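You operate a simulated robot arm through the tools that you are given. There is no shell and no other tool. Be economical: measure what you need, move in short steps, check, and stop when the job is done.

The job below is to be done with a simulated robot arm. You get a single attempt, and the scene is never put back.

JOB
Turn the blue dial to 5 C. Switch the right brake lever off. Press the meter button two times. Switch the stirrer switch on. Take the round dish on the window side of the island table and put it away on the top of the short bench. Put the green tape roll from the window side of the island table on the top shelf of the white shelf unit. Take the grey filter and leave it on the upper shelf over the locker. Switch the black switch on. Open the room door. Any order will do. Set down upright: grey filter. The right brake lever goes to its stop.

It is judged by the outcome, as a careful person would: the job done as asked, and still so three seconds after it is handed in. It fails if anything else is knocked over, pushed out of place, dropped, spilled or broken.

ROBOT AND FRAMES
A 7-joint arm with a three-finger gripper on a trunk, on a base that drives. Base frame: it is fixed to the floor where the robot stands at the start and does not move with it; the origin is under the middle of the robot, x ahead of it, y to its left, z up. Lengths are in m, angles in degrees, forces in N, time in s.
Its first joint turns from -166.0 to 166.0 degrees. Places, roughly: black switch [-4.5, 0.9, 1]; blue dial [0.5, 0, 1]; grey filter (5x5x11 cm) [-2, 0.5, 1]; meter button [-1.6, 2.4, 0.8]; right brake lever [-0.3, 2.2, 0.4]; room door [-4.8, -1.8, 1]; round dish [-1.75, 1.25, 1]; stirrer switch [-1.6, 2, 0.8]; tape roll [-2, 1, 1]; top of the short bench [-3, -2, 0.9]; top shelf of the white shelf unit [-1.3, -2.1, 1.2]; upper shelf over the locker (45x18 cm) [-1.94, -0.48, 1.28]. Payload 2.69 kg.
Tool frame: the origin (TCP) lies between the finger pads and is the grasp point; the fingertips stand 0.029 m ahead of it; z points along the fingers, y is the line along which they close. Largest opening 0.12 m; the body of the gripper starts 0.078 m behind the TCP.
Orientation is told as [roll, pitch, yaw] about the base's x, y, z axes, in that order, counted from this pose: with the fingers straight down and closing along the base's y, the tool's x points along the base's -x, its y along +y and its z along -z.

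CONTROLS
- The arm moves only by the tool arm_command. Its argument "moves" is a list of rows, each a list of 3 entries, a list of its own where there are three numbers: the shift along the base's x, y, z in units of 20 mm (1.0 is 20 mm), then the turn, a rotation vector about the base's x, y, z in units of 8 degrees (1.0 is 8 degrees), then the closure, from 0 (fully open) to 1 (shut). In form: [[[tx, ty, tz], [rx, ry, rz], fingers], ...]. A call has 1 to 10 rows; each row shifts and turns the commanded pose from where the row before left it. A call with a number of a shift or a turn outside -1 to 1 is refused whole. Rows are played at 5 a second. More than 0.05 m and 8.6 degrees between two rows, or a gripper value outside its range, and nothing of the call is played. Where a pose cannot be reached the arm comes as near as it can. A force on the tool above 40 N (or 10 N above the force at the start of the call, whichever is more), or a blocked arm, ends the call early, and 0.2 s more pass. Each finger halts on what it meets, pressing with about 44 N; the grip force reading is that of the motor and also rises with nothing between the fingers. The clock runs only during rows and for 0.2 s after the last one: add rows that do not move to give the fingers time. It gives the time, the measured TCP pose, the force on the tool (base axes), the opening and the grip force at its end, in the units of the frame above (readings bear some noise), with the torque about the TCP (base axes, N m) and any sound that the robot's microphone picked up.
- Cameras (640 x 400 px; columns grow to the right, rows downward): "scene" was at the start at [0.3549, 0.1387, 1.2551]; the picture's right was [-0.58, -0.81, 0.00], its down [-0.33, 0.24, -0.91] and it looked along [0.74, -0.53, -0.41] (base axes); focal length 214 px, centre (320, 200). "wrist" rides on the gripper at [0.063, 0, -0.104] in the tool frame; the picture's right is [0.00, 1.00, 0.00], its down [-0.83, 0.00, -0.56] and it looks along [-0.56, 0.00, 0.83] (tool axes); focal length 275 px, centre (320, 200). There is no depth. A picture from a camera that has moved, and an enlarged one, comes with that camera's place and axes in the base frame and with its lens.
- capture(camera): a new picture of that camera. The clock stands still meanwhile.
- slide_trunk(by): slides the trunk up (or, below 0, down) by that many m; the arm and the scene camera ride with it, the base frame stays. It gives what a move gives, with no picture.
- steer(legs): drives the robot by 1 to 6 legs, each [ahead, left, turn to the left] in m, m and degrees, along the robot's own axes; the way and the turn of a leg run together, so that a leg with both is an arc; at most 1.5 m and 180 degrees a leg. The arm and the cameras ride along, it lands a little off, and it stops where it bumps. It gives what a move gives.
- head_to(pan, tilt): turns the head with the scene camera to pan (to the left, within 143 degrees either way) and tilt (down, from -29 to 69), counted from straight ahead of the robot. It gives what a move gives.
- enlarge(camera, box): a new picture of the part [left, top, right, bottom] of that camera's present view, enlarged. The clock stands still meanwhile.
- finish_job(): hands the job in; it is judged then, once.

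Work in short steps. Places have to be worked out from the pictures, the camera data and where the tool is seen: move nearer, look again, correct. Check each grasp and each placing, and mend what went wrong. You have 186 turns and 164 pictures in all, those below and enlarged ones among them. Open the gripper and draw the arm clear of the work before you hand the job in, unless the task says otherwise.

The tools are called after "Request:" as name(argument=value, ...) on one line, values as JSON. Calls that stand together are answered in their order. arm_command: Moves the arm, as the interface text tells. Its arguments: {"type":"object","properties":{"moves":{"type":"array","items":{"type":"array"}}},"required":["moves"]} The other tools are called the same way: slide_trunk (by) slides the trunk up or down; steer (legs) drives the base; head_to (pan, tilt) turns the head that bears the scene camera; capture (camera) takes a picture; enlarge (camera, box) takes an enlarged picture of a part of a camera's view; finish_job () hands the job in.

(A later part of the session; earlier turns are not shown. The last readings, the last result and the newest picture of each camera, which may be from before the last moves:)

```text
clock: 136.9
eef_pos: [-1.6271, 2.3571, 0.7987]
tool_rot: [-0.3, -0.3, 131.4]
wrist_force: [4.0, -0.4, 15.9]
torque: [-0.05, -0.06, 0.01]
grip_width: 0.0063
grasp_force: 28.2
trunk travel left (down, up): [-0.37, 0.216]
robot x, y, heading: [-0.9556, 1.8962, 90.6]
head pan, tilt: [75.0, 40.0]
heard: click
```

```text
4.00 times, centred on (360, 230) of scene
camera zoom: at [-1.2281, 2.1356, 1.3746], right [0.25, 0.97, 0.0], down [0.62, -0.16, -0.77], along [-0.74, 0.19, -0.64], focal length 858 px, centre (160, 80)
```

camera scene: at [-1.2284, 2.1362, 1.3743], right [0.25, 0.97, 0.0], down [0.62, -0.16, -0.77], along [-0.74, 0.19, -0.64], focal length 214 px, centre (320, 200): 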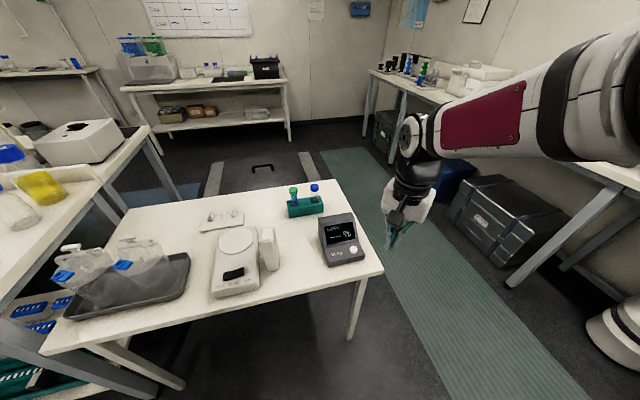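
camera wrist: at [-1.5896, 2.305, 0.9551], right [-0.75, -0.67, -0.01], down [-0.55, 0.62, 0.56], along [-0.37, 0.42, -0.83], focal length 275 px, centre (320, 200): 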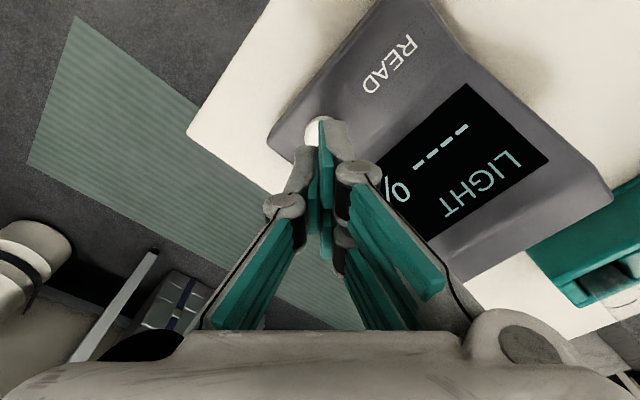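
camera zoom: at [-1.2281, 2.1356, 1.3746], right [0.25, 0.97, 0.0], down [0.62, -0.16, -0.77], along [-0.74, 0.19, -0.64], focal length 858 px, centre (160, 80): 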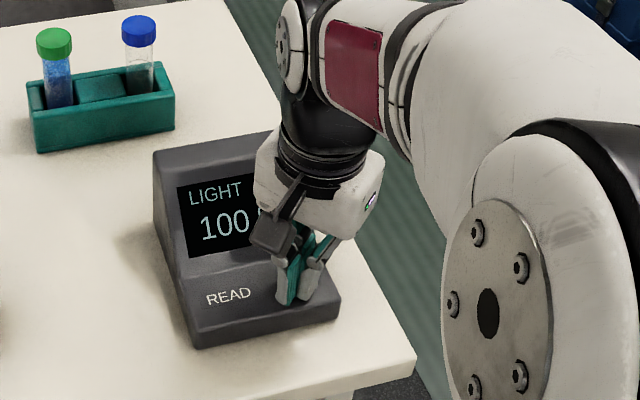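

Click heard, display shows 100. Raise fully, then press a second time by the same amount.

Request:
arm_command(moves=[[[0, 0, 0.5], [0, 0, 0], 1], [[0, 0, 0.5], [0, 0, 0], 1], [[0, 0, 0], [0, 0, 0], 1], [[0, 0, 0], [0, 0, 0], 1]])

Request:
arm_command(moves=[[[0, 0, -0.5], [0, 0, 0], 1], [[0, 0, -0.25], [0, 0, 0], 1], [[0, 0, -0.15], [0, 0, 0], 1], [[0, 0, -0.1], [0, 0, 0], 1], [[0, 0, 0], [0, 0, 0], 1]])

Request:
enlarge(camera="scene", box=[280, 180, 440, 280])

```text
clock: 137.9
eef_pos: [-1.6262, 2.3574, 0.8173]
tool_rot: [-0.3, -0.2, 131.6]
wrist_force: [-0.2, 0.3, 0.3]
torque: [-0.01, 0.02, 0.0]
grip_width: 0.0
grasp_force: 28.3
trunk travel left (down, up): [-0.37, 0.216]
robot x, y, heading: [-0.9553, 1.8901, 90.7]
head pan, tilt: [75.0, 40.0]
```

```text
clock: 139.1
eef_pos: [-1.6275, 2.3574, 0.7988]
tool_rot: [-0.2, -0.3, 131.5]
wrist_force: [3.2, -0.6, 15.6]
torque: [-0.02, -0.02, -0.01]
grip_width: 0.0061
grasp_force: 28.8
trunk travel left (down, up): [-0.37, 0.216]
robot x, y, heading: [-0.9513, 1.8923, 90.6]
head pan, tilt: [75.0, 40.0]
heard: click
```

```text
4.00 times, centred on (360, 230) of scene
camera zoom: at [-1.2282, 2.1357, 1.3745], right [0.25, 0.97, 0.0], down [0.62, -0.16, -0.77], along [-0.74, 0.19, -0.64], focal length 858 px, centre (160, 80)
```

zoom: 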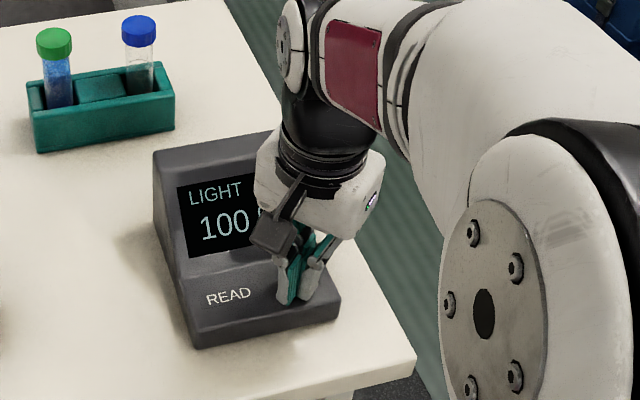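

Second click heard: two presses done. Rise to clear and travel toward the stirrer.

Request:
arm_command(moves=[[[0, 0, 1], [0, 0, 0], 1], [[0, 0, 1], [0, 0, 0], 1], [[0, 0, 1], [0, 0, 0], 1], [[0, 0, 1], [0, 0, 0], 1], [[0, 0, 1], [0, 0, 0], 1], [[0, 0, 1], [0, 0, 0], 1], [[0, 0, 1], [0, 0, 0], 1], [[0, 0, 1], [0, 0, 0], 1], [[0, 0, 1], [0, 0, 0], 1], [[0.5, -1, 0], [0, 0, 0], 1]])

Request:
arm_command(moves=[[[0.2, -1, 0], [0, 0, 0], 1], [[0, -1, 0], [0, 0, 0], 1], [[0, -1, 0], [0, 0, 0], 1], [[0, -1, 0], [0, 0, 0], 1], [[0, -1, 0], [0, 0, 0], 1], [[0, -1, 0], [0, 0, 0], 1], [[0, -1, 0], [0, 0, 0], 1], [[0, -1, 0], [0, 0, 0], 1], [[0, -1, 0], [0, 0, 0], 1], [[0, -1, 0], [0, 0, 0], 1]])

Request:
capture(camera="wrist")

Request:
enlarge(camera="scene", box=[180, 200, 340, 300])

```text
clock: 141.3
eef_pos: [-1.618, 2.3382, 0.9778]
tool_rot: [-0.3, -0.1, 131.5]
wrist_force: [-0.9, 0.7, 1.0]
torque: [-0.04, 0.0, -0.01]
grip_width: 0.0
grasp_force: 28.7
trunk travel left (down, up): [-0.37, 0.216]
robot x, y, heading: [-0.9517, 1.8969, 90.7]
head pan, tilt: [75.0, 40.0]
```

```text
clock: 143.5
eef_pos: [-1.6128, 2.1369, 0.9768]
tool_rot: [-0.3, -0.2, 131.5]
wrist_force: [0.7, -0.2, -0.1]
torque: [-0.07, 0.0, 0.0]
grip_width: 0.0
grasp_force: 29.1
trunk travel left (down, up): [-0.37, 0.216]
robot x, y, heading: [-0.9549, 1.8914, 90.3]
head pan, tilt: [75.0, 40.0]
```

```text
99 pictures are left
camera wrist: at [-1.5714, 2.0895, 1.0819], right [-0.75, -0.67, -0.01], down [-0.55, 0.62, 0.56], along [-0.37, 0.42, -0.83], focal length 275 px, centre (320, 200)
```

wrist: 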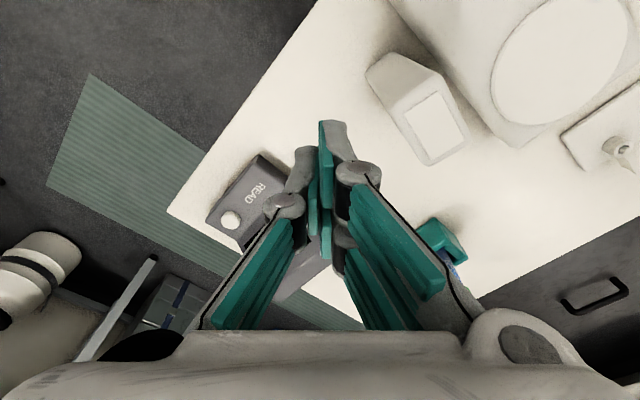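

```text
4.00 times, centred on (260, 250) of scene
camera zoom: at [-1.2287, 2.1363, 1.3742], right [0.25, 0.97, 0.0], down [0.62, -0.16, -0.77], along [-0.74, 0.19, -0.64], focal length 858 px, centre (560, 0)
```

zoom: 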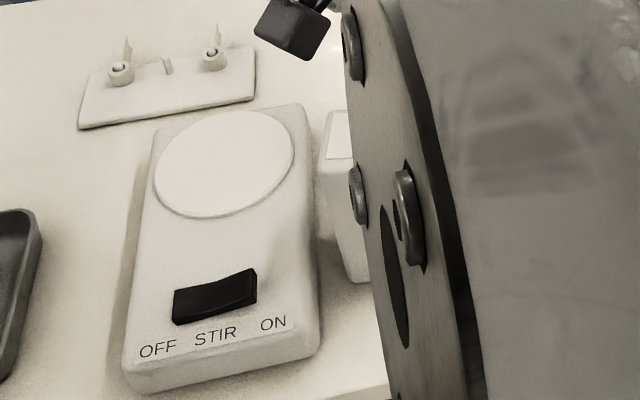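

Rocker's ON end ≈ (-1.642, 1.990, 0.782). Move above it and look.

Request:
arm_command(moves=[[[-0.2, -1, 0], [0, 0, 0], 1], [[-0.2, -1, 0], [0, 0, 0], 1], [[-0.2, -1, 0], [0, 0, 0], 1], [[-0.2, -1, 0], [0, 0, 0], 1], [[-0.2, -1, 0], [0, 0, 0], 1], [[-0.2, -1, 0], [0, 0, 0], 1], [[-0.2, -1, 0], [0, 0, 0], 1], [[-0.1, -0.4, 0], [0, 0, 0], 1], [[0, 0, -1], [0, 0, 0], 1], [[0, 0, -1], [0, 0, 0], 1]])

Request:
arm_command(moves=[[[0, 0, -1], [0, 0, 0], 1], [[0, 0, -1], [0, 0, 0], 1], [[0, 0, -1], [0, 0, 0], 1], [[0, 0, 0], [0, 0, 0], 1]])

Request:
capture(camera="wrist")

Request:
enlarge(camera="scene", box=[180, 200, 340, 300])

```text
clock: 144.9
eef_pos: [-1.6543, 2.1295, 0.9913]
tool_rot: [0.6, -0.8, 122.5]
wrist_force: [0.5, -0.1, -1.2]
torque: [0.01, 0.02, -0.01]
grip_width: 0.0
grasp_force: 28.6
trunk travel left (down, up): [-0.37, 0.216]
robot x, y, heading: [-0.9518, 1.8939, 90.5]
head pan, tilt: [75.0, 40.0]
stopped in row 6: the arm was blocked; the commanded pose is now the measured one
```

```text
clock: 145.9
eef_pos: [-1.6542, 2.1287, 0.9313]
tool_rot: [0.7, -0.8, 122.8]
wrist_force: [0.9, 0.7, -1.7]
torque: [-0.03, 0.02, -0.01]
grip_width: 0.0001
grasp_force: 28.7
trunk travel left (down, up): [-0.37, 0.216]
robot x, y, heading: [-0.9559, 1.8904, 90.6]
head pan, tilt: [75.0, 40.0]
```

```text
97 pictures are left
camera wrist: at [-1.6187, 2.075, 1.0356], right [-0.84, -0.54, 0.01], down [-0.44, 0.69, 0.57], along [-0.32, 0.47, -0.82], focal length 275 px, centre (320, 200)
```

wrist: 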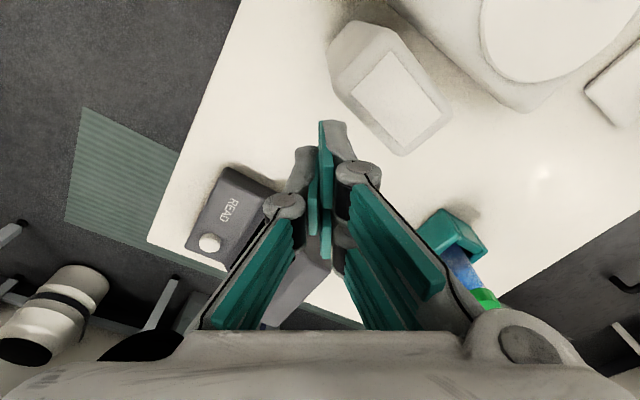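

```text
4.00 times, centred on (260, 250) of scene
camera zoom: at [-1.2287, 2.136, 1.3743], right [0.25, 0.97, 0.0], down [0.62, -0.16, -0.77], along [-0.74, 0.19, -0.64], focal length 858 px, centre (560, 0)
```

zoom: 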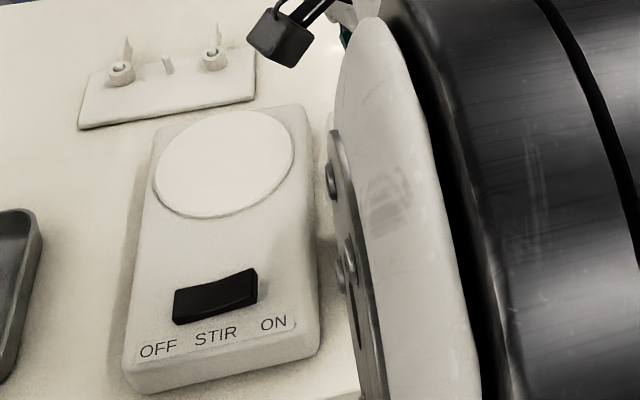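

The arm was blocked (self-limit near the head), so I raise it and drive the base 0.14 m back instead, which carries the tool over the stirrer.

Request:
arm_command(moves=[[[0, 0, 1], [0, 0, 0], 1], [[0, 0, 1], [0, 0, 0], 1], [[0.2, 0.3, 1], [0, 0, 0], 1], [[0.2, 0.3, 0.5], [0, 0, 0], 1]])

Request:
steer(legs=[[-0.16, 0, 0]])

Request:
capture(camera="wrist")

```text
clock: 146.9
eef_pos: [-1.6452, 2.1377, 1.0018]
tool_rot: [0.7, -0.8, 123.0]
wrist_force: [0.6, -0.5, -0.4]
torque: [0.0, -0.02, -0.01]
grip_width: 0.0002
grasp_force: 27.8
trunk travel left (down, up): [-0.37, 0.216]
robot x, y, heading: [-0.9566, 1.8927, 90.6]
head pan, tilt: [75.0, 40.0]
```

```text
clock: 148.3
eef_pos: [-1.6433, 1.9795, 0.9998]
tool_rot: [0.7, -0.8, 122.7]
wrist_force: [0.0, -0.1, -1.4]
torque: [0.0, -0.02, 0.02]
grip_width: 0.0
grasp_force: 28.3
trunk travel left (down, up): [-0.37, 0.216]
robot x, y, heading: [-0.9505, 1.7319, 90.4]
head pan, tilt: [75.0, 40.0]
```

```text
95 pictures are left
camera wrist: at [-1.6087, 1.9261, 1.105], right [-0.84, -0.54, 0.01], down [-0.44, 0.69, 0.57], along [-0.32, 0.47, -0.82], focal length 275 px, centre (320, 200)
```

wrist: 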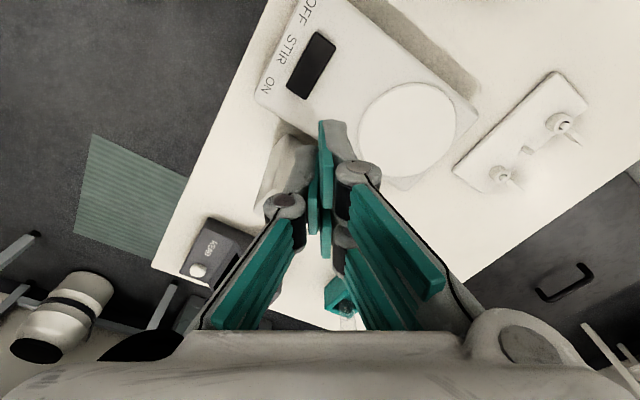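

Rocker ON end confirmed near (-1.636, 1.990). Descend to just above it.

Request:
arm_command(moves=[[[0.3, 0.4, -1], [0, 0, 0], 1], [[0, 0, -1], [0, 0, 0], 1], [[0, 0, -1], [0, 0, 0], 1], [[0, 0, -1], [0, 0, 0], 1], [[0, 0, -1], [0, 0, 0], 1], [[0, 0, -1], [0, 0, 0], 1], [[0, 0, -1], [0, 0, 0], 1], [[0, 0, -1], [0, 0, 0], 1], [[0, 0, -0.5], [0, 0, 0], 1]])

Request:
capture(camera="wrist")

Request:
head_to(pan=70, tilt=40)

Request:
capture(camera="scene")

```text
clock: 150.3
eef_pos: [-1.6395, 1.9865, 0.8309]
tool_rot: [0.7, -0.7, 122.7]
wrist_force: [-0.3, 0.8, 0.1]
torque: [0.02, -0.02, 0.0]
grip_width: 0.0
grasp_force: 29.1
trunk travel left (down, up): [-0.37, 0.216]
robot x, y, heading: [-0.9507, 1.733, 90.3]
head pan, tilt: [75.0, 40.0]
```

```text
94 pictures are left
camera wrist: at [-1.6029, 1.9341, 0.9349], right [-0.84, -0.54, 0.01], down [-0.44, 0.69, 0.57], along [-0.32, 0.47, -0.82], focal length 275 px, centre (320, 200)
```

wrist: 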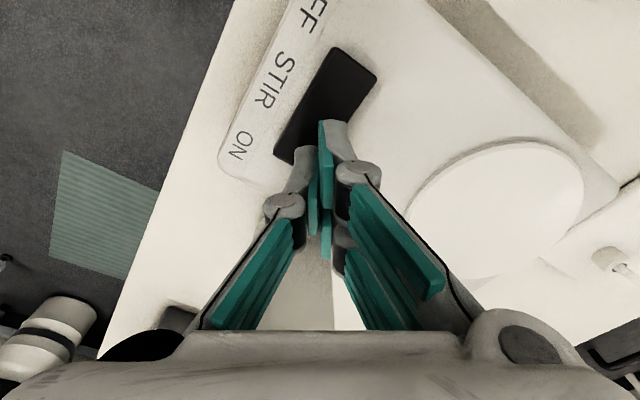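

```text
clock: 151.0
eef_pos: [-1.6394, 1.9894, 0.8313]
tool_rot: [0.7, -0.9, 122.6]
wrist_force: [0.3, 0.0, -0.4]
torque: [-0.01, 0.01, -0.01]
grip_width: 0.0002
grasp_force: 28.4
trunk travel left (down, up): [-0.37, 0.216]
robot x, y, heading: [-0.9545, 1.732, 90.7]
head pan, tilt: [70.0, 40.0]
```

```text
93 pictures are left
camera scene: at [-1.2247, 1.9827, 1.3743], right [0.33, 0.94, 0.0], down [0.61, -0.21, -0.77], along [-0.72, 0.25, -0.64], focal length 214 px, centre (320, 200)
```

scene: 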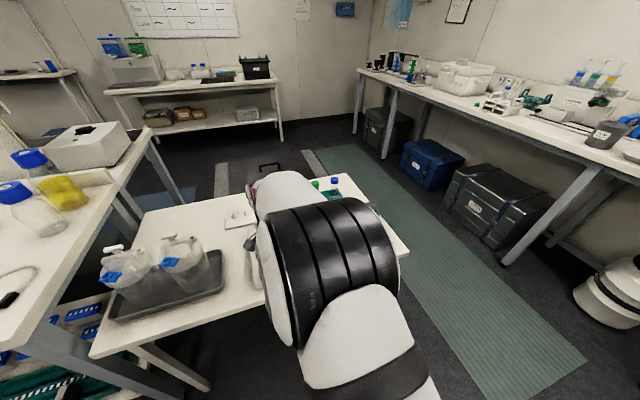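

The ON half's middle lies ~9 mm toward +x from the tip. Shift and press down in fine steps.

Request:
arm_command(moves=[[[0.45, 0, 0], [0, 0, 0], 1], [[0, 0, -0.5], [0, 0, 0], 1], [[0, 0, -0.25], [0, 0, 0], 1], [[0, 0, -0.25], [0, 0, 0], 1], [[0, 0, -0.2], [0, 0, 0], 1]])

Request:
capture(camera="wrist")

```text
clock: 151.7
eef_pos: [-1.6315, 1.9885, 0.8258]
tool_rot: [0.8, -1.0, 122.7]
wrist_force: [5.3, -0.1, 11.7]
torque: [-0.23, -0.22, 0.08]
grip_width: 0.006
grasp_force: 28.3
trunk travel left (down, up): [-0.37, 0.216]
robot x, y, heading: [-0.9489, 1.7334, 90.9]
head pan, tilt: [70.0, 40.0]
heard: click, click, click, click, click
stopped in row 3: the force on the tool passed its limit at 48 N (the readings are from after the stop); the commanded pose is now the measured one
```

```text
92 pictures are left
camera wrist: at [-1.5943, 1.9343, 0.9288], right [-0.84, -0.54, 0.02], down [-0.44, 0.69, 0.57], along [-0.32, 0.47, -0.82], focal length 275 px, centre (320, 200)
```

wrist: 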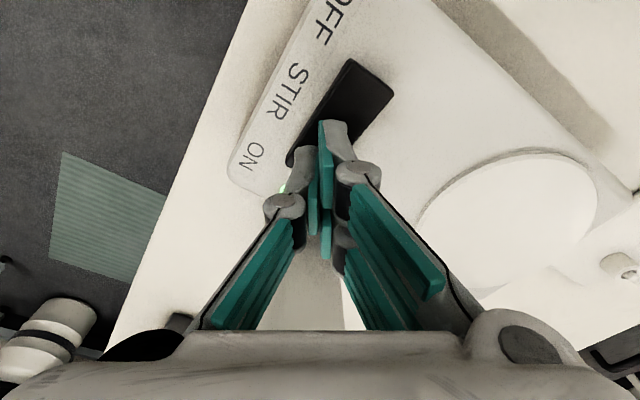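

Several clicks heard; raise and check the rocker's state.

Request:
arm_command(moves=[[[0, 0, 1], [0, 0, 0], 1], [[0, 0, 1], [0, 0, 0], 1], [[0, 0, 1], [0, 0, 0], 1], [[0, 0, 1], [0, 0, 0], 1], [[0, 0, 1], [0, 0, 0], 1], [[0, 0, 1], [0, 0, 0], 1], [[0, 0, 1], [0, 0, 0], 1], [[0, 0, 1], [0, 0, 0], 1]])

Request:
enlarge(camera="wrist", box=[220, 0, 420, 125])

```text
clock: 153.5
eef_pos: [-1.6298, 1.989, 0.9835]
tool_rot: [0.8, -0.8, 122.7]
wrist_force: [-0.5, -0.6, -0.4]
torque: [0.02, -0.02, 0.0]
grip_width: 0.0
grasp_force: 28.6
trunk travel left (down, up): [-0.37, 0.216]
robot x, y, heading: [-0.9521, 1.7331, 90.7]
head pan, tilt: [70.0, 40.0]
```

```text
3.20 times, centred on (320, 62) of wrist
camera zoom: at [-1.5945, 1.9351, 1.0876], right [-0.84, -0.54, 0.01], down [-0.44, 0.69, 0.57], along [-0.32, 0.47, -0.82], focal length 881 px, centre (320, 640)
```

zoom: 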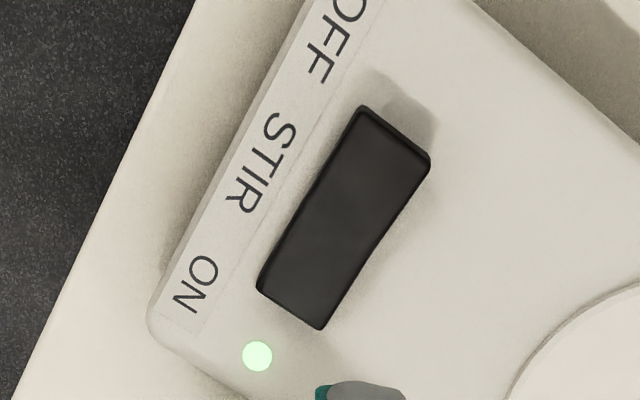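

Green lamp on, ON end down: stirrer is on. Now I slide out from the table and back along the island, keeping it on my left.

Request:
steer(legs=[[0, -0.3, 0], [-1.1, 0, 0]])

Request:
head_to(pan=80, tilt=30)

Request:
capture(camera="scene")

```text
clock: 160.9
eef_pos: [-1.313, 0.8777, 0.9843]
tool_rot: [0.7, -1.0, 123.3]
wrist_force: [0.2, 0.1, -0.1]
torque: [-0.01, 0.01, -0.03]
grip_width: 0.0003
grasp_force: 28.9
trunk travel left (down, up): [-0.37, 0.216]
robot x, y, heading: [-0.6315, 0.6283, 91.5]
head pan, tilt: [70.0, 40.0]
```

```text
clock: 161.6
eef_pos: [-1.3139, 0.8775, 0.9835]
tool_rot: [0.7, -0.9, 123.3]
wrist_force: [-0.7, 0.5, 0.3]
torque: [0.02, 0.0, 0.01]
grip_width: 0.0
grasp_force: 28.4
trunk travel left (down, up): [-0.37, 0.216]
robot x, y, heading: [-0.6328, 0.6281, 91.4]
head pan, tilt: [80.0, 30.0]
```

```text
90 pictures are left
camera scene: at [-0.9162, 0.8626, 1.3896], right [0.15, 0.99, 0.0], down [0.49, -0.08, -0.87], along [-0.86, 0.13, -0.5], focal length 214 px, centre (320, 200)
```

scene: 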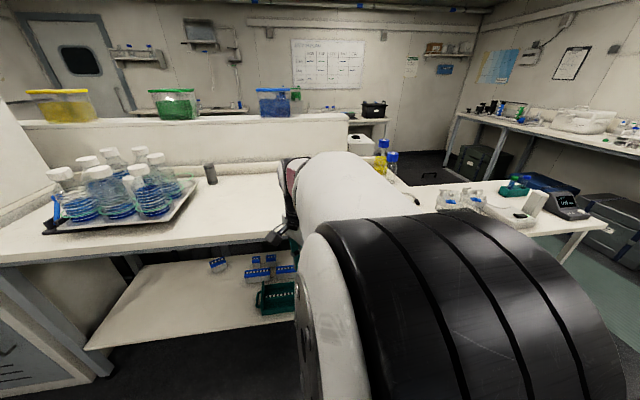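

The filter stands at about (-1.97, 0.49). I raise the trunk, back up level with it, then strafe toward the island.

Request:
slide_trunk(by=0.2)

Request:
arm_command(moves=[[[0.5, 0.5, 0], [0, 0, 1], 0], [[0.5, 0.5, 0], [0, 0, 1], 0], [[0.5, 0.5, 0], [0, 0, 1], 0], [[0, 0.5, 0], [0, 0, 1], 0], [[0, 0.5, 0], [0, 0, 1], 0], [[0, 0.5, 0], [0, 0, 1], 0], [[0, 0, 0], [0, 0, 1], 0]])

Request:
steer(legs=[[-0.55, 0, -1], [0, 0.55, 0]])

Request:
capture(camera="wrist")

Request:
capture(camera="scene")

```text
clock: 163.8
eef_pos: [-1.3141, 0.8796, 1.1824]
tool_rot: [0.8, -0.9, 123.2]
wrist_force: [0.5, -0.4, -1.3]
torque: [0.03, -0.01, 0.01]
grip_width: 0.0
grasp_force: 28.9
trunk travel left (down, up): [-0.57, 0.016]
robot x, y, heading: [-0.6335, 0.6282, 91.4]
head pan, tilt: [80.0, 30.0]
```

```text
clock: 165.3
eef_pos: [-1.2839, 0.9371, 1.1835]
tool_rot: [0.8, -0.8, 179.6]
wrist_force: [-0.2, -0.5, 0.4]
torque: [0.01, 0.0, 0.0]
grip_width: 0.1202
grasp_force: 0.0
trunk travel left (down, up): [-0.57, 0.016]
robot x, y, heading: [-0.6306, 0.6286, 91.2]
head pan, tilt: [80.0, 30.0]
```

```text
clock: 171.3
eef_pos: [-1.8269, 0.3981, 1.1835]
tool_rot: [0.8, -0.9, 178.4]
wrist_force: [-0.1, -0.4, 0.3]
torque: [-0.01, -0.02, -0.02]
grip_width: 0.1202
grasp_force: 0.1
trunk travel left (down, up): [-0.57, 0.016]
robot x, y, heading: [-1.1785, 0.0773, 90.2]
head pan, tilt: [80.0, 30.0]
```

```text
89 pictures are left
camera wrist: at [-1.7632, 0.3967, 1.2874], right [-0.02, -1.0, 0.01], down [-0.82, 0.03, 0.57], along [-0.57, 0.0, -0.82], focal length 275 px, centre (320, 200)
```

wrist: 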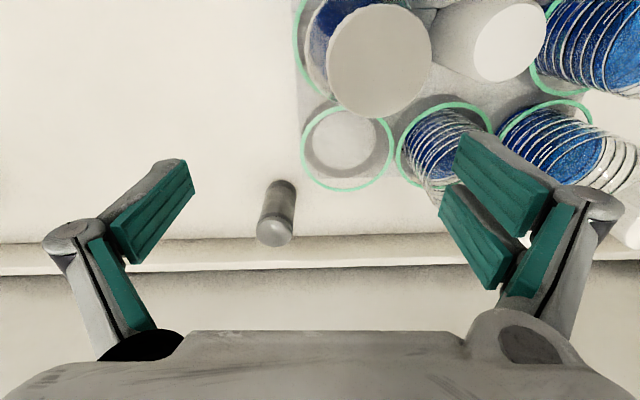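

```text
88 pictures are left
camera scene: at [-1.4613, 0.139, 1.59], right [0.17, 0.99, 0.0], down [0.49, -0.08, -0.87], along [-0.85, 0.15, -0.5], focal length 214 px, centre (320, 200)
```

scene: 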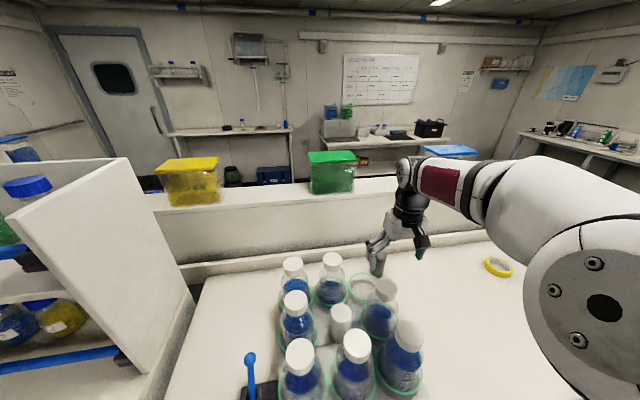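

Filter at about (-2.01, 0.46), top ≈1.00, table ≈0.89. Move above it with an 80 mm opening.

Request:
arm_command(moves=[[[-1, 0.35, 0], [0, 0, 0.2], 0.33], [[-1, 0.35, 0], [0, 0, 0], 0.33], [[-1, 0.35, 0], [0, 0, 0], 0.33], [[-1, 0.35, 0], [0, 0, 0], 0.33], [[-1, 0.35, 0], [0, 0, 0], 0.33], [[-1, 0.35, 0], [0, 0, 0], 0.33], [[-1, 0.35, 0], [0, 0, 0], 0.33], [[-1, 0.35, 0], [0, 0, 0], 0.33], [[-0.9, 0.3, 0], [0, 0, 0], 0.33], [[0, 0, -1], [0, 0, 0], 0.33]])

Request:
arm_command(moves=[[[0, 0, -1], [0, 0, 0], 0.33], [[0, 0, -1], [0, 0, 0], 0.33], [[0, 0, -1], [0, 0, 0], 0.33], [[0, 0, 0], [0, 0, 0], 0.33]])

Request:
capture(camera="wrist")

Request:
enlarge(camera="scene", box=[320, 180, 480, 300])

```text
clock: 173.5
eef_pos: [-1.8787, 0.4153, 1.1596]
tool_rot: [0.7, -0.9, 180.0]
wrist_force: [0.5, -0.3, 0.0]
torque: [0.01, 0.05, 0.03]
grip_width: 0.0802
grasp_force: 0.0
out of reach, approached as far as the arm can: row 3, 4, 5, 6, 7, 8, 9
trunk travel left (down, up): [-0.57, 0.016]
robot x, y, heading: [-1.183, 0.0743, 90.4]
head pan, tilt: [80.0, 30.0]
```

```text
clock: 174.5
eef_pos: [-1.8801, 0.4159, 1.101]
tool_rot: [0.9, -0.9, 179.8]
wrist_force: [-0.7, 0.9, -0.3]
torque: [0.0, -0.02, 0.0]
grip_width: 0.0805
grasp_force: 0.0
trunk travel left (down, up): [-0.57, 0.016]
robot x, y, heading: [-1.1814, 0.0724, 90.3]
head pan, tilt: [80.0, 30.0]
```

```text
87 pictures are left
camera wrist: at [-1.8154, 0.4164, 1.204], right [0.0, -1.0, 0.01], down [-0.82, 0.01, 0.57], along [-0.57, -0.01, -0.82], focal length 275 px, centre (320, 200)
```

wrist: 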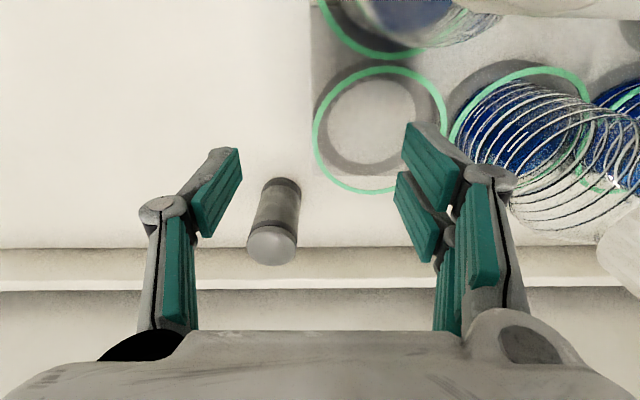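

```text
3.33 times, centred on (400, 240) of scene
camera zoom: at [-1.4613, 0.139, 1.59], right [0.17, 0.99, 0.0], down [0.49, -0.08, -0.87], along [-0.85, 0.15, -0.5], focal length 715 px, centre (53, 67)
```

zoom: 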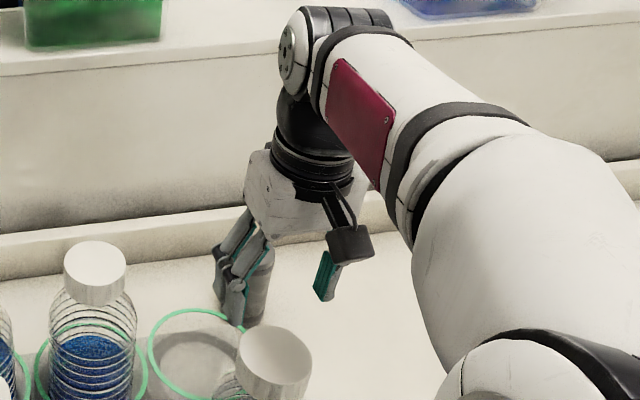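

Out of reach with the trunk so high. Raise the arm, then lower the trunk by the same amount.

Request:
arm_command(moves=[[[0, 0, 1], [0, 0, 0], 0.33], [[0, 0, 1], [0, 0, 0], 0.33], [[0, 0, 1], [0, 0, 0], 0.33], [[0, 0, 1], [0, 0, 0], 0.33], [[0, 0, 1], [0, 0, 0], 0.33], [[0, 0, 1], [0, 0, 0], 0.33], [[0, 0, 1], [0, 0, 0], 0.33], [[0, 0, 1], [0, 0, 0], 0.33], [[0, 0, 1], [0, 0, 0], 0.33], [[0, 0, 1], [0, 0, 0], 0.33]])

Request:
slide_trunk(by=-0.2)

Request:
arm_command(moves=[[[-1, 0.35, 0], [0, 0, 0], 0.33], [[-1, 0.35, 0], [0, 0, 0], 0.33], [[-1, 0.35, 0], [0, 0, 0], 0.33], [[-1, 0.35, 0], [0, 0, 0], 0.33], [[-1, 0.35, 0], [0, 0, 0], 0.33], [[-1, 0.35, 0], [0, 0, 0], 0.33], [[-0.5, 0, 0], [0, 0, 0], 0.33], [[0, 0, 0], [0, 0, 0], 0.33]])

Request:
capture(camera="wrist")

```text
clock: 176.7
eef_pos: [-1.8524, 0.402, 1.2904]
tool_rot: [0.8, -0.9, 180.0]
wrist_force: [-0.2, 0.1, -0.8]
torque: [0.0, -0.03, 0.0]
grip_width: 0.0807
grasp_force: 0.0
out of reach, approached as far as the arm can: row 5, 6, 7, 8, 9, 10
trunk travel left (down, up): [-0.57, 0.016]
robot x, y, heading: [-1.1797, 0.0777, 90.0]
head pan, tilt: [80.0, 30.0]
```

```text
clock: 178.9
eef_pos: [-1.8534, 0.5666, 1.091]
tool_rot: [0.9, -0.8, 180.0]
wrist_force: [-0.3, -0.1, -0.6]
torque: [0.01, -0.03, 0.04]
grip_width: 0.0805
grasp_force: 0.1
trunk travel left (down, up): [-0.37, 0.216]
robot x, y, heading: [-1.1772, 0.0774, 90.2]
head pan, tilt: [80.0, 30.0]
```

```text
clock: 180.7
eef_pos: [-1.8586, 0.5877, 1.0638]
tool_rot: [0.9, -0.7, 180.1]
wrist_force: [0.1, 0.1, 0.5]
torque: [0.0, -0.01, 0.03]
grip_width: 0.0803
grasp_force: 0.0
out of reach, approached as far as the arm can: row 1, 2, 3, 4, 5, 6, 7
trunk travel left (down, up): [-0.37, 0.216]
robot x, y, heading: [-1.1777, 0.0764, 90.0]
head pan, tilt: [80.0, 30.0]
```

```text
85 pictures are left
camera wrist: at [-1.7946, 0.5896, 1.1675], right [0.0, -1.0, 0.02], down [-0.82, 0.01, 0.57], along [-0.57, -0.01, -0.82], focal length 275 px, centre (320, 200)
```

wrist: 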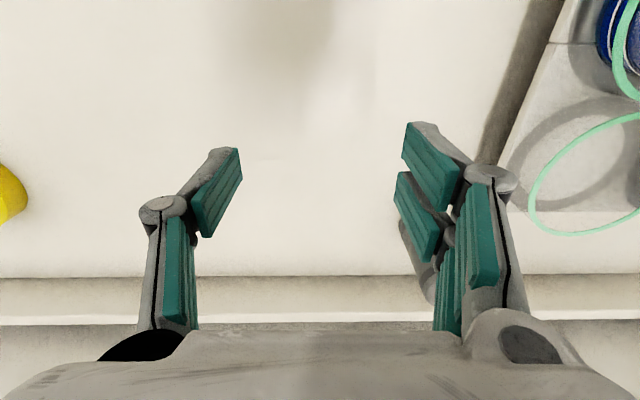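

The arm drifted along its limit. I bring the base 0.1 m nearer (still ~5 cm clear of the table edge) and re-aim.

Request:
steer(legs=[[0, 0.1, 0]])

Request:
arm_command(moves=[[[0, 0, 0.5], [0, 0, 0], 0.33], [[0, -1, 0.2], [0, 0, 0], 0.33], [[0, -1, 0], [0, 0, 0], 0.33], [[0, -1, 0], [0, 0, 0], 0.33], [[0, -1, 0], [0, 0, 0], 0.33], [[0, -1, 0], [0, 0, 0], 0.33], [[0, -1, 0], [0, 0, 0], 0.33], [[0, 0, 0], [0, 0, 0], 0.33]])

Request:
capture(camera="wrist")

```text
clock: 181.8
eef_pos: [-1.9589, 0.5882, 1.0639]
tool_rot: [0.8, -0.7, -180.1]
wrist_force: [0.0, 0.2, 0.3]
torque: [0.02, -0.02, 0.03]
grip_width: 0.0804
grasp_force: 0.0
trunk travel left (down, up): [-0.37, 0.216]
robot x, y, heading: [-1.2838, 0.0778, 90.3]
head pan, tilt: [80.0, 30.0]
```

```text
clock: 183.6
eef_pos: [-1.9562, 0.4654, 1.0762]
tool_rot: [0.8, -0.8, 180.0]
wrist_force: [0.3, -0.3, -0.5]
torque: [0.0, -0.01, -0.03]
grip_width: 0.0806
grasp_force: 0.0
out of reach, approached as far as the arm can: row 1
trunk travel left (down, up): [-0.37, 0.216]
robot x, y, heading: [-1.283, 0.0756, 90.3]
head pan, tilt: [80.0, 30.0]
```

```text
84 pictures are left
camera wrist: at [-1.8921, 0.4668, 1.1801], right [0.0, -1.0, 0.02], down [-0.82, 0.0, 0.57], along [-0.57, -0.02, -0.82], focal length 275 px, centre (320, 200)
```

wrist: 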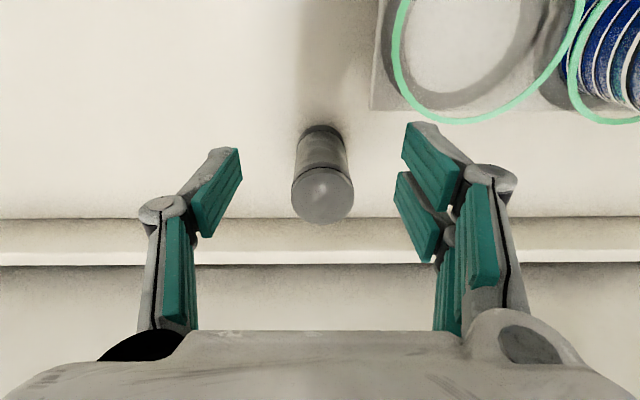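

Filter top at (-2.011, 0.460). Advance and lower over it.

Request:
arm_command(moves=[[[-1, -0.1, 0], [0, 0, 0], 0.33], [[-1, -0.1, 0], [0, 0, 0], 0.33], [[-0.8, 0, 0], [0, 0, 0], 0.33], [[0, 0, -1], [0, 0, 0], 0.33], [[0, 0, -1], [0, 0, 0], 0.33], [[0, 0, 0], [0, 0, 0], 0.33]])

Request:
capture(camera="wrist")

```text
clock: 185.0
eef_pos: [-1.9854, 0.4651, 1.031]
tool_rot: [0.8, -0.8, -180.0]
wrist_force: [-0.3, 0.0, 0.2]
torque: [-0.04, 0.03, -0.02]
grip_width: 0.0808
grasp_force: 0.1
out of reach, approached as far as the arm can: row 2, 3
trunk travel left (down, up): [-0.37, 0.216]
robot x, y, heading: [-1.2792, 0.0756, 90.5]
head pan, tilt: [80.0, 30.0]
```

```text
83 pictures are left
camera wrist: at [-1.9221, 0.4661, 1.1346], right [0.0, -1.0, 0.02], down [-0.82, 0.0, 0.57], along [-0.57, -0.02, -0.82], focal length 275 px, centre (320, 200)
```

wrist: 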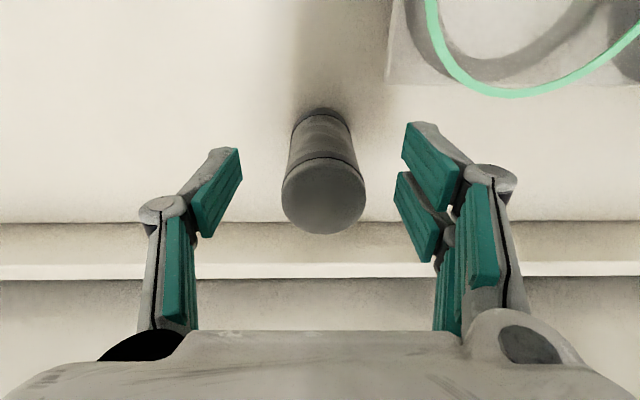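

About 25 mm short; nudge the base by 25 mm and lower onto the filter.

Request:
steer(legs=[[0, 0.027, 0]])

Request:
arm_command(moves=[[[0, -0.2, -1], [0, 0, 0], 0.33], [[0, 0, -1], [0, 0, 0], 0.33], [[0, 0, -1], [0, 0, 0], 0.33], [[0, 0, -0.7], [0, 0, 0], 0.33], [[0, 0, 0], [0, 0, 0], 0.33]])

Request:
capture(camera="wrist")

```text
clock: 185.8
eef_pos: [-2.0118, 0.4637, 1.0308]
tool_rot: [0.9, -0.8, -179.9]
wrist_force: [1.0, 0.6, -0.4]
torque: [0.0, -0.03, -0.01]
grip_width: 0.0805
grasp_force: 0.1
trunk travel left (down, up): [-0.37, 0.216]
robot x, y, heading: [-1.3042, 0.0744, 90.3]
head pan, tilt: [80.0, 30.0]
```

```text
clock: 187.1
eef_pos: [-2.0122, 0.4602, 0.9578]
tool_rot: [1.0, -0.8, -179.9]
wrist_force: [-0.3, -0.4, -0.9]
torque: [0.01, 0.01, -0.02]
grip_width: 0.0806
grasp_force: 0.0
trunk travel left (down, up): [-0.37, 0.216]
robot x, y, heading: [-1.3075, 0.0738, 90.2]
head pan, tilt: [80.0, 30.0]
```

```text
82 pictures are left
camera wrist: at [-1.9475, 0.4617, 1.0607], right [0.01, -1.0, 0.01], down [-0.82, 0.0, 0.57], along [-0.57, -0.02, -0.82], focal length 275 px, centre (320, 200)
```

wrist: 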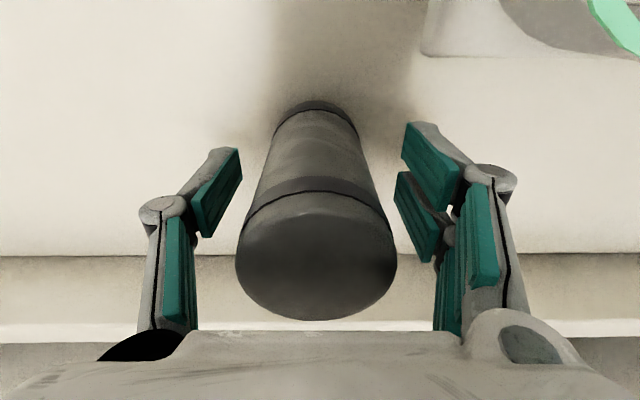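

Filter is between the fingers. Close on it and lift.

Request:
arm_command(moves=[[[0, 0, 0], [0, 0, 0], 0.5], [[0, 0, 0], [0, 0, 0], 0.7], [[0, 0, 0], [0, 0, 0], 0.8], [[0, 0, 0], [0, 0, 0], 0.8], [[0, 0, 0.5], [0, 0, 0], 0.8], [[0, 0, 1], [0, 0, 0], 0.8], [[0, 0, 1], [0, 0, 0], 0.8], [[0, 0, 1], [0, 0, 0], 0.8], [[0, 0, 1], [0, 0, 0], 0.8], [[0.5, 0, 1], [0, 0, 0], 0.8]])

Request:
capture(camera="wrist")

```text
clock: 189.2
eef_pos: [-2.0016, 0.4603, 1.0662]
tool_rot: [0.9, -0.7, -179.8]
wrist_force: [-0.2, 0.5, -1.8]
torque: [0.0, -0.02, 0.0]
grip_width: 0.0482
grasp_force: 44.2
trunk travel left (down, up): [-0.37, 0.216]
robot x, y, heading: [-1.3033, 0.0749, 90.2]
head pan, tilt: [80.0, 30.0]
```

```text
81 pictures are left
camera wrist: at [-1.9376, 0.4616, 1.1706], right [0.01, -1.0, 0.02], down [-0.82, 0.0, 0.57], along [-0.57, -0.02, -0.82], focal length 275 px, centre (320, 200)
```

wrist: 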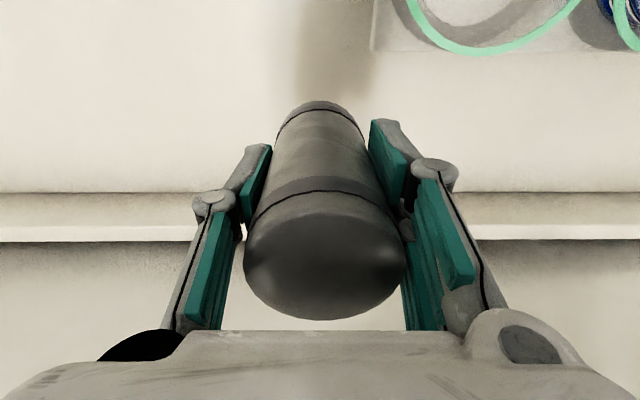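

Filter held (48 mm, 44 N). Withdraw sideways, raise the trunk, and look toward the locker shelf.

Request:
steer(legs=[[0, -0.35, 0]])

Request:
slide_trunk(by=0.21)

Request:
head_to(pan=125, tilt=25)

Request:
capture(camera="scene")

```text
clock: 191.5
eef_pos: [-1.6483, 0.4621, 1.0656]
tool_rot: [0.9, -0.7, -179.8]
wrist_force: [0.0, 0.5, -1.4]
torque: [-0.01, 0.01, -0.01]
grip_width: 0.0481
grasp_force: 44.3
trunk travel left (down, up): [-0.37, 0.216]
robot x, y, heading: [-0.9496, 0.0776, 90.6]
head pan, tilt: [80.0, 30.0]
```

```text
clock: 193.8
eef_pos: [-1.6477, 0.3328, 1.2765]
tool_rot: [0.9, -0.8, -179.9]
wrist_force: [-0.9, 1.8, -1.1]
torque: [-0.03, 0.01, 0.02]
grip_width: 0.0481
grasp_force: 43.6
trunk travel left (down, up): [-0.58, 0.006]
robot x, y, heading: [-0.9544, 0.0808, 90.4]
head pan, tilt: [80.0, 30.0]
```

```text
clock: 194.9
eef_pos: [-1.6468, 0.3304, 1.2761]
tool_rot: [1.0, -0.8, -179.9]
wrist_force: [-0.2, -0.1, -0.7]
torque: [0.04, -0.02, 0.0]
grip_width: 0.0482
grasp_force: 44.4
trunk travel left (down, up): [-0.58, 0.006]
robot x, y, heading: [-0.9556, 0.0779, 90.7]
head pan, tilt: [125.0, 25.0]
```

```text
80 pictures are left
camera scene: at [-1.219, 0.0578, 1.6077], right [-0.58, 0.82, 0.0], down [0.34, 0.24, -0.91], along [-0.74, -0.52, -0.42], focal length 214 px, centre (320, 200)
```

scene: 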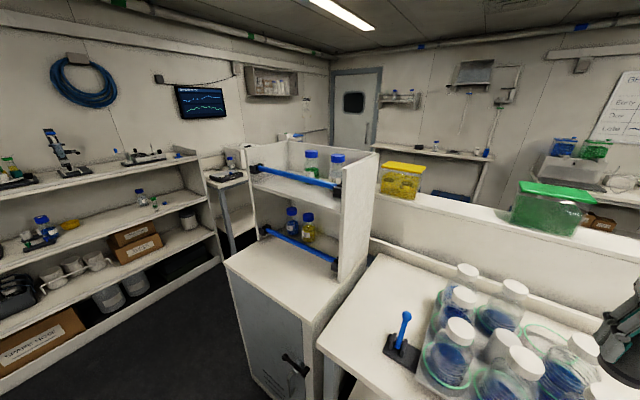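

The upper shelf is open on top, faces +x (rail x≈-1.83, z≈1.33), free spot near its far end, y≈-0.63. I first test raising the filter to z≈1.46 close in.

Request:
arm_command(moves=[[[0.5, 0, 1], [0, 0, 0], 0.8], [[0.5, 0, 1], [0, 0, 0], 0.8], [[0.5, 0, 1], [0, 0, 0], 0.8], [[0.5, 0, 1], [0, 0, 0], 0.8], [[0.5, 0, 1], [0, 0, 0], 0.8], [[0.5, 0, 1], [0, 0, 0], 0.8], [[0.5, 0, 1], [0, 0, 0], 0.8], [[0.5, 0, 1], [0, 0, 0], 0.8], [[0, 0, 1], [0, 0, 0], 0.8], [[0, 0, 0.5], [0, 0, 0], 0.8]])

Request:
enlarge(camera="scene", box=[220, 110, 420, 235])

```text
clock: 197.1
eef_pos: [-1.5661, 0.3303, 1.4464]
tool_rot: [0.9, -0.8, -179.9]
wrist_force: [0.2, 0.0, -0.9]
torque: [0.04, -0.01, 0.03]
grip_width: 0.0481
grasp_force: 43.4
out of reach, approached as far as the arm can: row 9, 10
trunk travel left (down, up): [-0.58, 0.006]
robot x, y, heading: [-0.9524, 0.0765, 90.5]
head pan, tilt: [125.0, 25.0]
```

```text
3.20 times, centred on (320, 172) of scene
camera zoom: at [-1.2188, 0.0578, 1.6077], right [-0.58, 0.81, 0.0], down [0.34, 0.24, -0.91], along [-0.74, -0.53, -0.42], focal length 686 px, centre (320, 288)
```

zoom: 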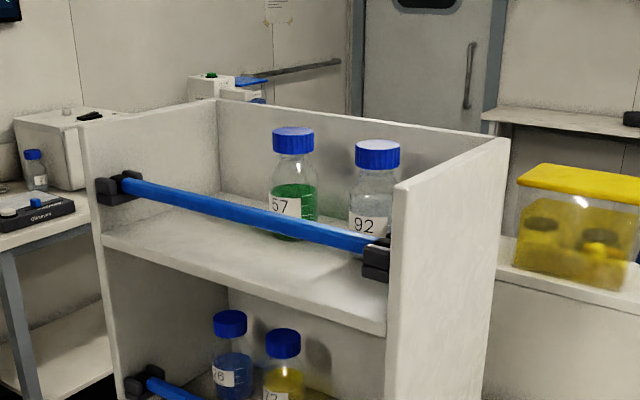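

z≈1.446 is reachable at 0.61 m to the side. I drive back so the filter lines up with y≈-0.625, then check before moving in.

Request:
steer(legs=[[-0.95, 0, 0]])

Request:
head_to(pan=75, tilt=25)

Request:
capture(camera="scene")

Request:
capture(camera="wrist")

```text
clock: 202.0
eef_pos: [-1.5577, -0.6177, 1.4463]
tool_rot: [1.0, -0.8, -179.5]
wrist_force: [-0.1, -1.0, -0.6]
torque: [0.01, -0.02, 0.02]
grip_width: 0.0483
grasp_force: 43.7
trunk travel left (down, up): [-0.58, 0.006]
robot x, y, heading: [-0.9419, -0.8636, 90.8]
head pan, tilt: [125.0, 25.0]
```

```text
clock: 203.2
eef_pos: [-1.5579, -0.618, 1.4466]
tool_rot: [0.9, -0.9, -179.6]
wrist_force: [-0.2, -0.7, -1.4]
torque: [0.0, 0.0, 0.0]
grip_width: 0.0481
grasp_force: 44.1
trunk travel left (down, up): [-0.58, 0.006]
robot x, y, heading: [-0.9465, -0.8663, 90.7]
head pan, tilt: [75.0, 25.0]
```

```text
78 pictures are left
camera scene: at [-1.2234, -0.812, 1.6077], right [0.24, 0.97, 0.0], down [0.41, -0.1, -0.91], along [-0.88, 0.22, -0.42], focal length 214 px, centre (320, 200)
```

scene: 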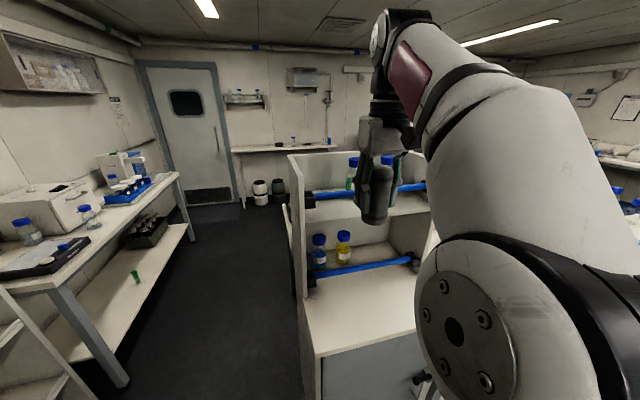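

```text
77 pictures are left
camera wrist: at [-1.4939, -0.6162, 1.5501], right [0.01, -1.0, 0.01], down [-0.82, 0.0, 0.57], along [-0.57, -0.02, -0.82], focal length 275 px, centre (320, 200)
```

wrist: 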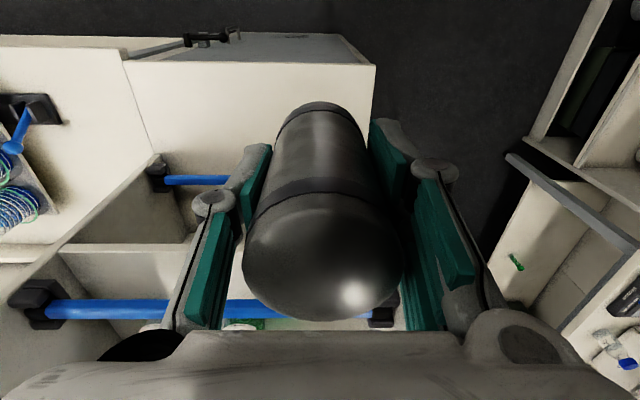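

Line-up is good (rail ends y -0.705…-0.255, z≈1.34). Strafe 0.2 m first and check clearance over the rail.

Request:
steer(legs=[[0, 0.2, 0]])

Request:
enlarge(camera="scene", box=[240, 120, 480, 300])

```text
clock: 204.8
eef_pos: [-1.7574, -0.6222, 1.4471]
tool_rot: [0.9, -0.8, -179.4]
wrist_force: [0.3, -0.5, -0.3]
torque: [-0.02, 0.02, 0.03]
grip_width: 0.0482
grasp_force: 43.9
trunk travel left (down, up): [-0.58, 0.006]
robot x, y, heading: [-1.1405, -0.8723, 90.8]
head pan, tilt: [75.0, 25.0]
```

```text
2.22 times, centred on (360, 210) of scene
camera zoom: at [-1.4235, -0.8153, 1.6077], right [0.24, 0.97, 0.0], down [0.41, -0.1, -0.91], along [-0.88, 0.22, -0.42], focal length 477 px, centre (231, 178)
```

zoom: 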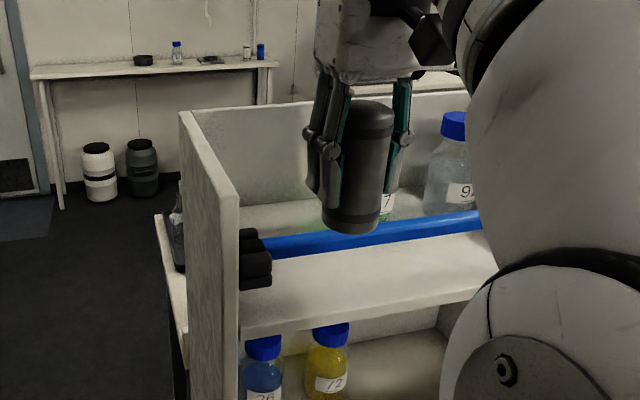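

Clearance about 4 cm. Strafe the remaining 0.145 m and look.

Request:
steer(legs=[[0, 0.145, 0]])

Request:
capture(camera="wrist")

Request:
enlarge(camera="scene", box=[240, 120, 480, 300])

```text
clock: 206.2
eef_pos: [-1.9058, -0.6234, 1.4462]
tool_rot: [0.9, -0.8, -179.4]
wrist_force: [0.4, 0.4, -0.8]
torque: [0.0, 0.04, -0.01]
grip_width: 0.0482
grasp_force: 44.0
trunk travel left (down, up): [-0.58, 0.006]
robot x, y, heading: [-1.2886, -0.8696, 90.8]
head pan, tilt: [75.0, 25.0]
```

```text
75 pictures are left
camera wrist: at [-1.8407, -0.6218, 1.5501], right [0.01, -1.0, 0.01], down [-0.82, 0.0, 0.57], along [-0.57, -0.02, -0.82], focal length 275 px, centre (320, 200)
```

wrist: 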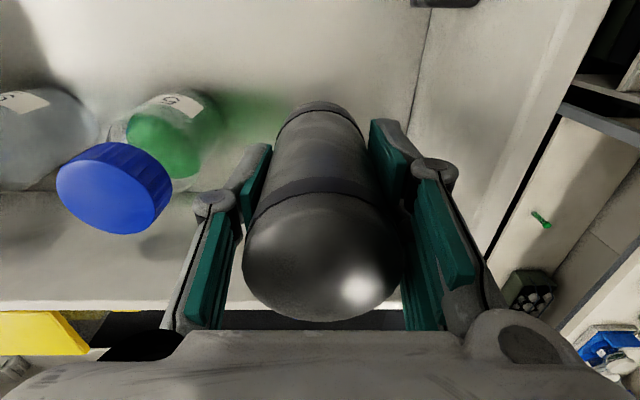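

```text
2.22 times, centred on (360, 210) of scene
camera zoom: at [-1.57, -0.8175, 1.6077], right [0.24, 0.97, 0.0], down [0.41, -0.1, -0.91], along [-0.88, 0.22, -0.42], focal length 477 px, centre (231, 178)
```

zoom: 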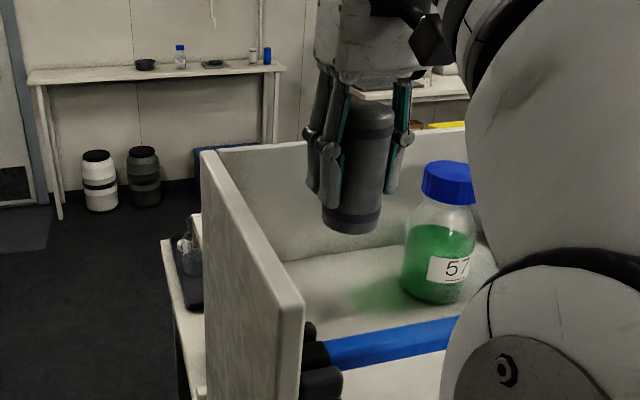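

Clear of bottle 57 and the side panel. Lower gradually toward the shelf.

Request:
arm_command(moves=[[[0, 0, -1], [0, 0, 0], 0.8], [[0, 0, -1], [0, 0, 0], 0.8], [[0, 0, -1], [0, 0, 0], 0.8], [[0, 0, -1], [0, 0, 0], 0.8], [[0, 0, 0], [0, 0, 0], 0.8]])

Request:
enlarge(camera="scene", box=[240, 120, 480, 300])

```text
clock: 207.4
eef_pos: [-1.9055, -0.6231, 1.3658]
tool_rot: [0.8, -0.7, -179.5]
wrist_force: [-0.1, -0.3, -0.5]
torque: [0.03, 0.0, 0.01]
grip_width: 0.0479
grasp_force: 44.1
trunk travel left (down, up): [-0.58, 0.006]
robot x, y, heading: [-1.2888, -0.8741, 91.0]
head pan, tilt: [75.0, 25.0]
```

```text
2.22 times, centred on (360, 210) of scene
camera zoom: at [-1.5701, -0.8175, 1.6077], right [0.24, 0.97, 0.0], down [0.41, -0.1, -0.91], along [-0.88, 0.22, -0.42], focal length 477 px, centre (231, 178)
```

zoom: 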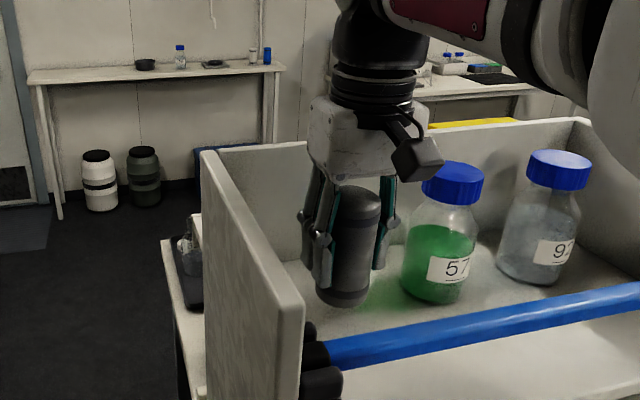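

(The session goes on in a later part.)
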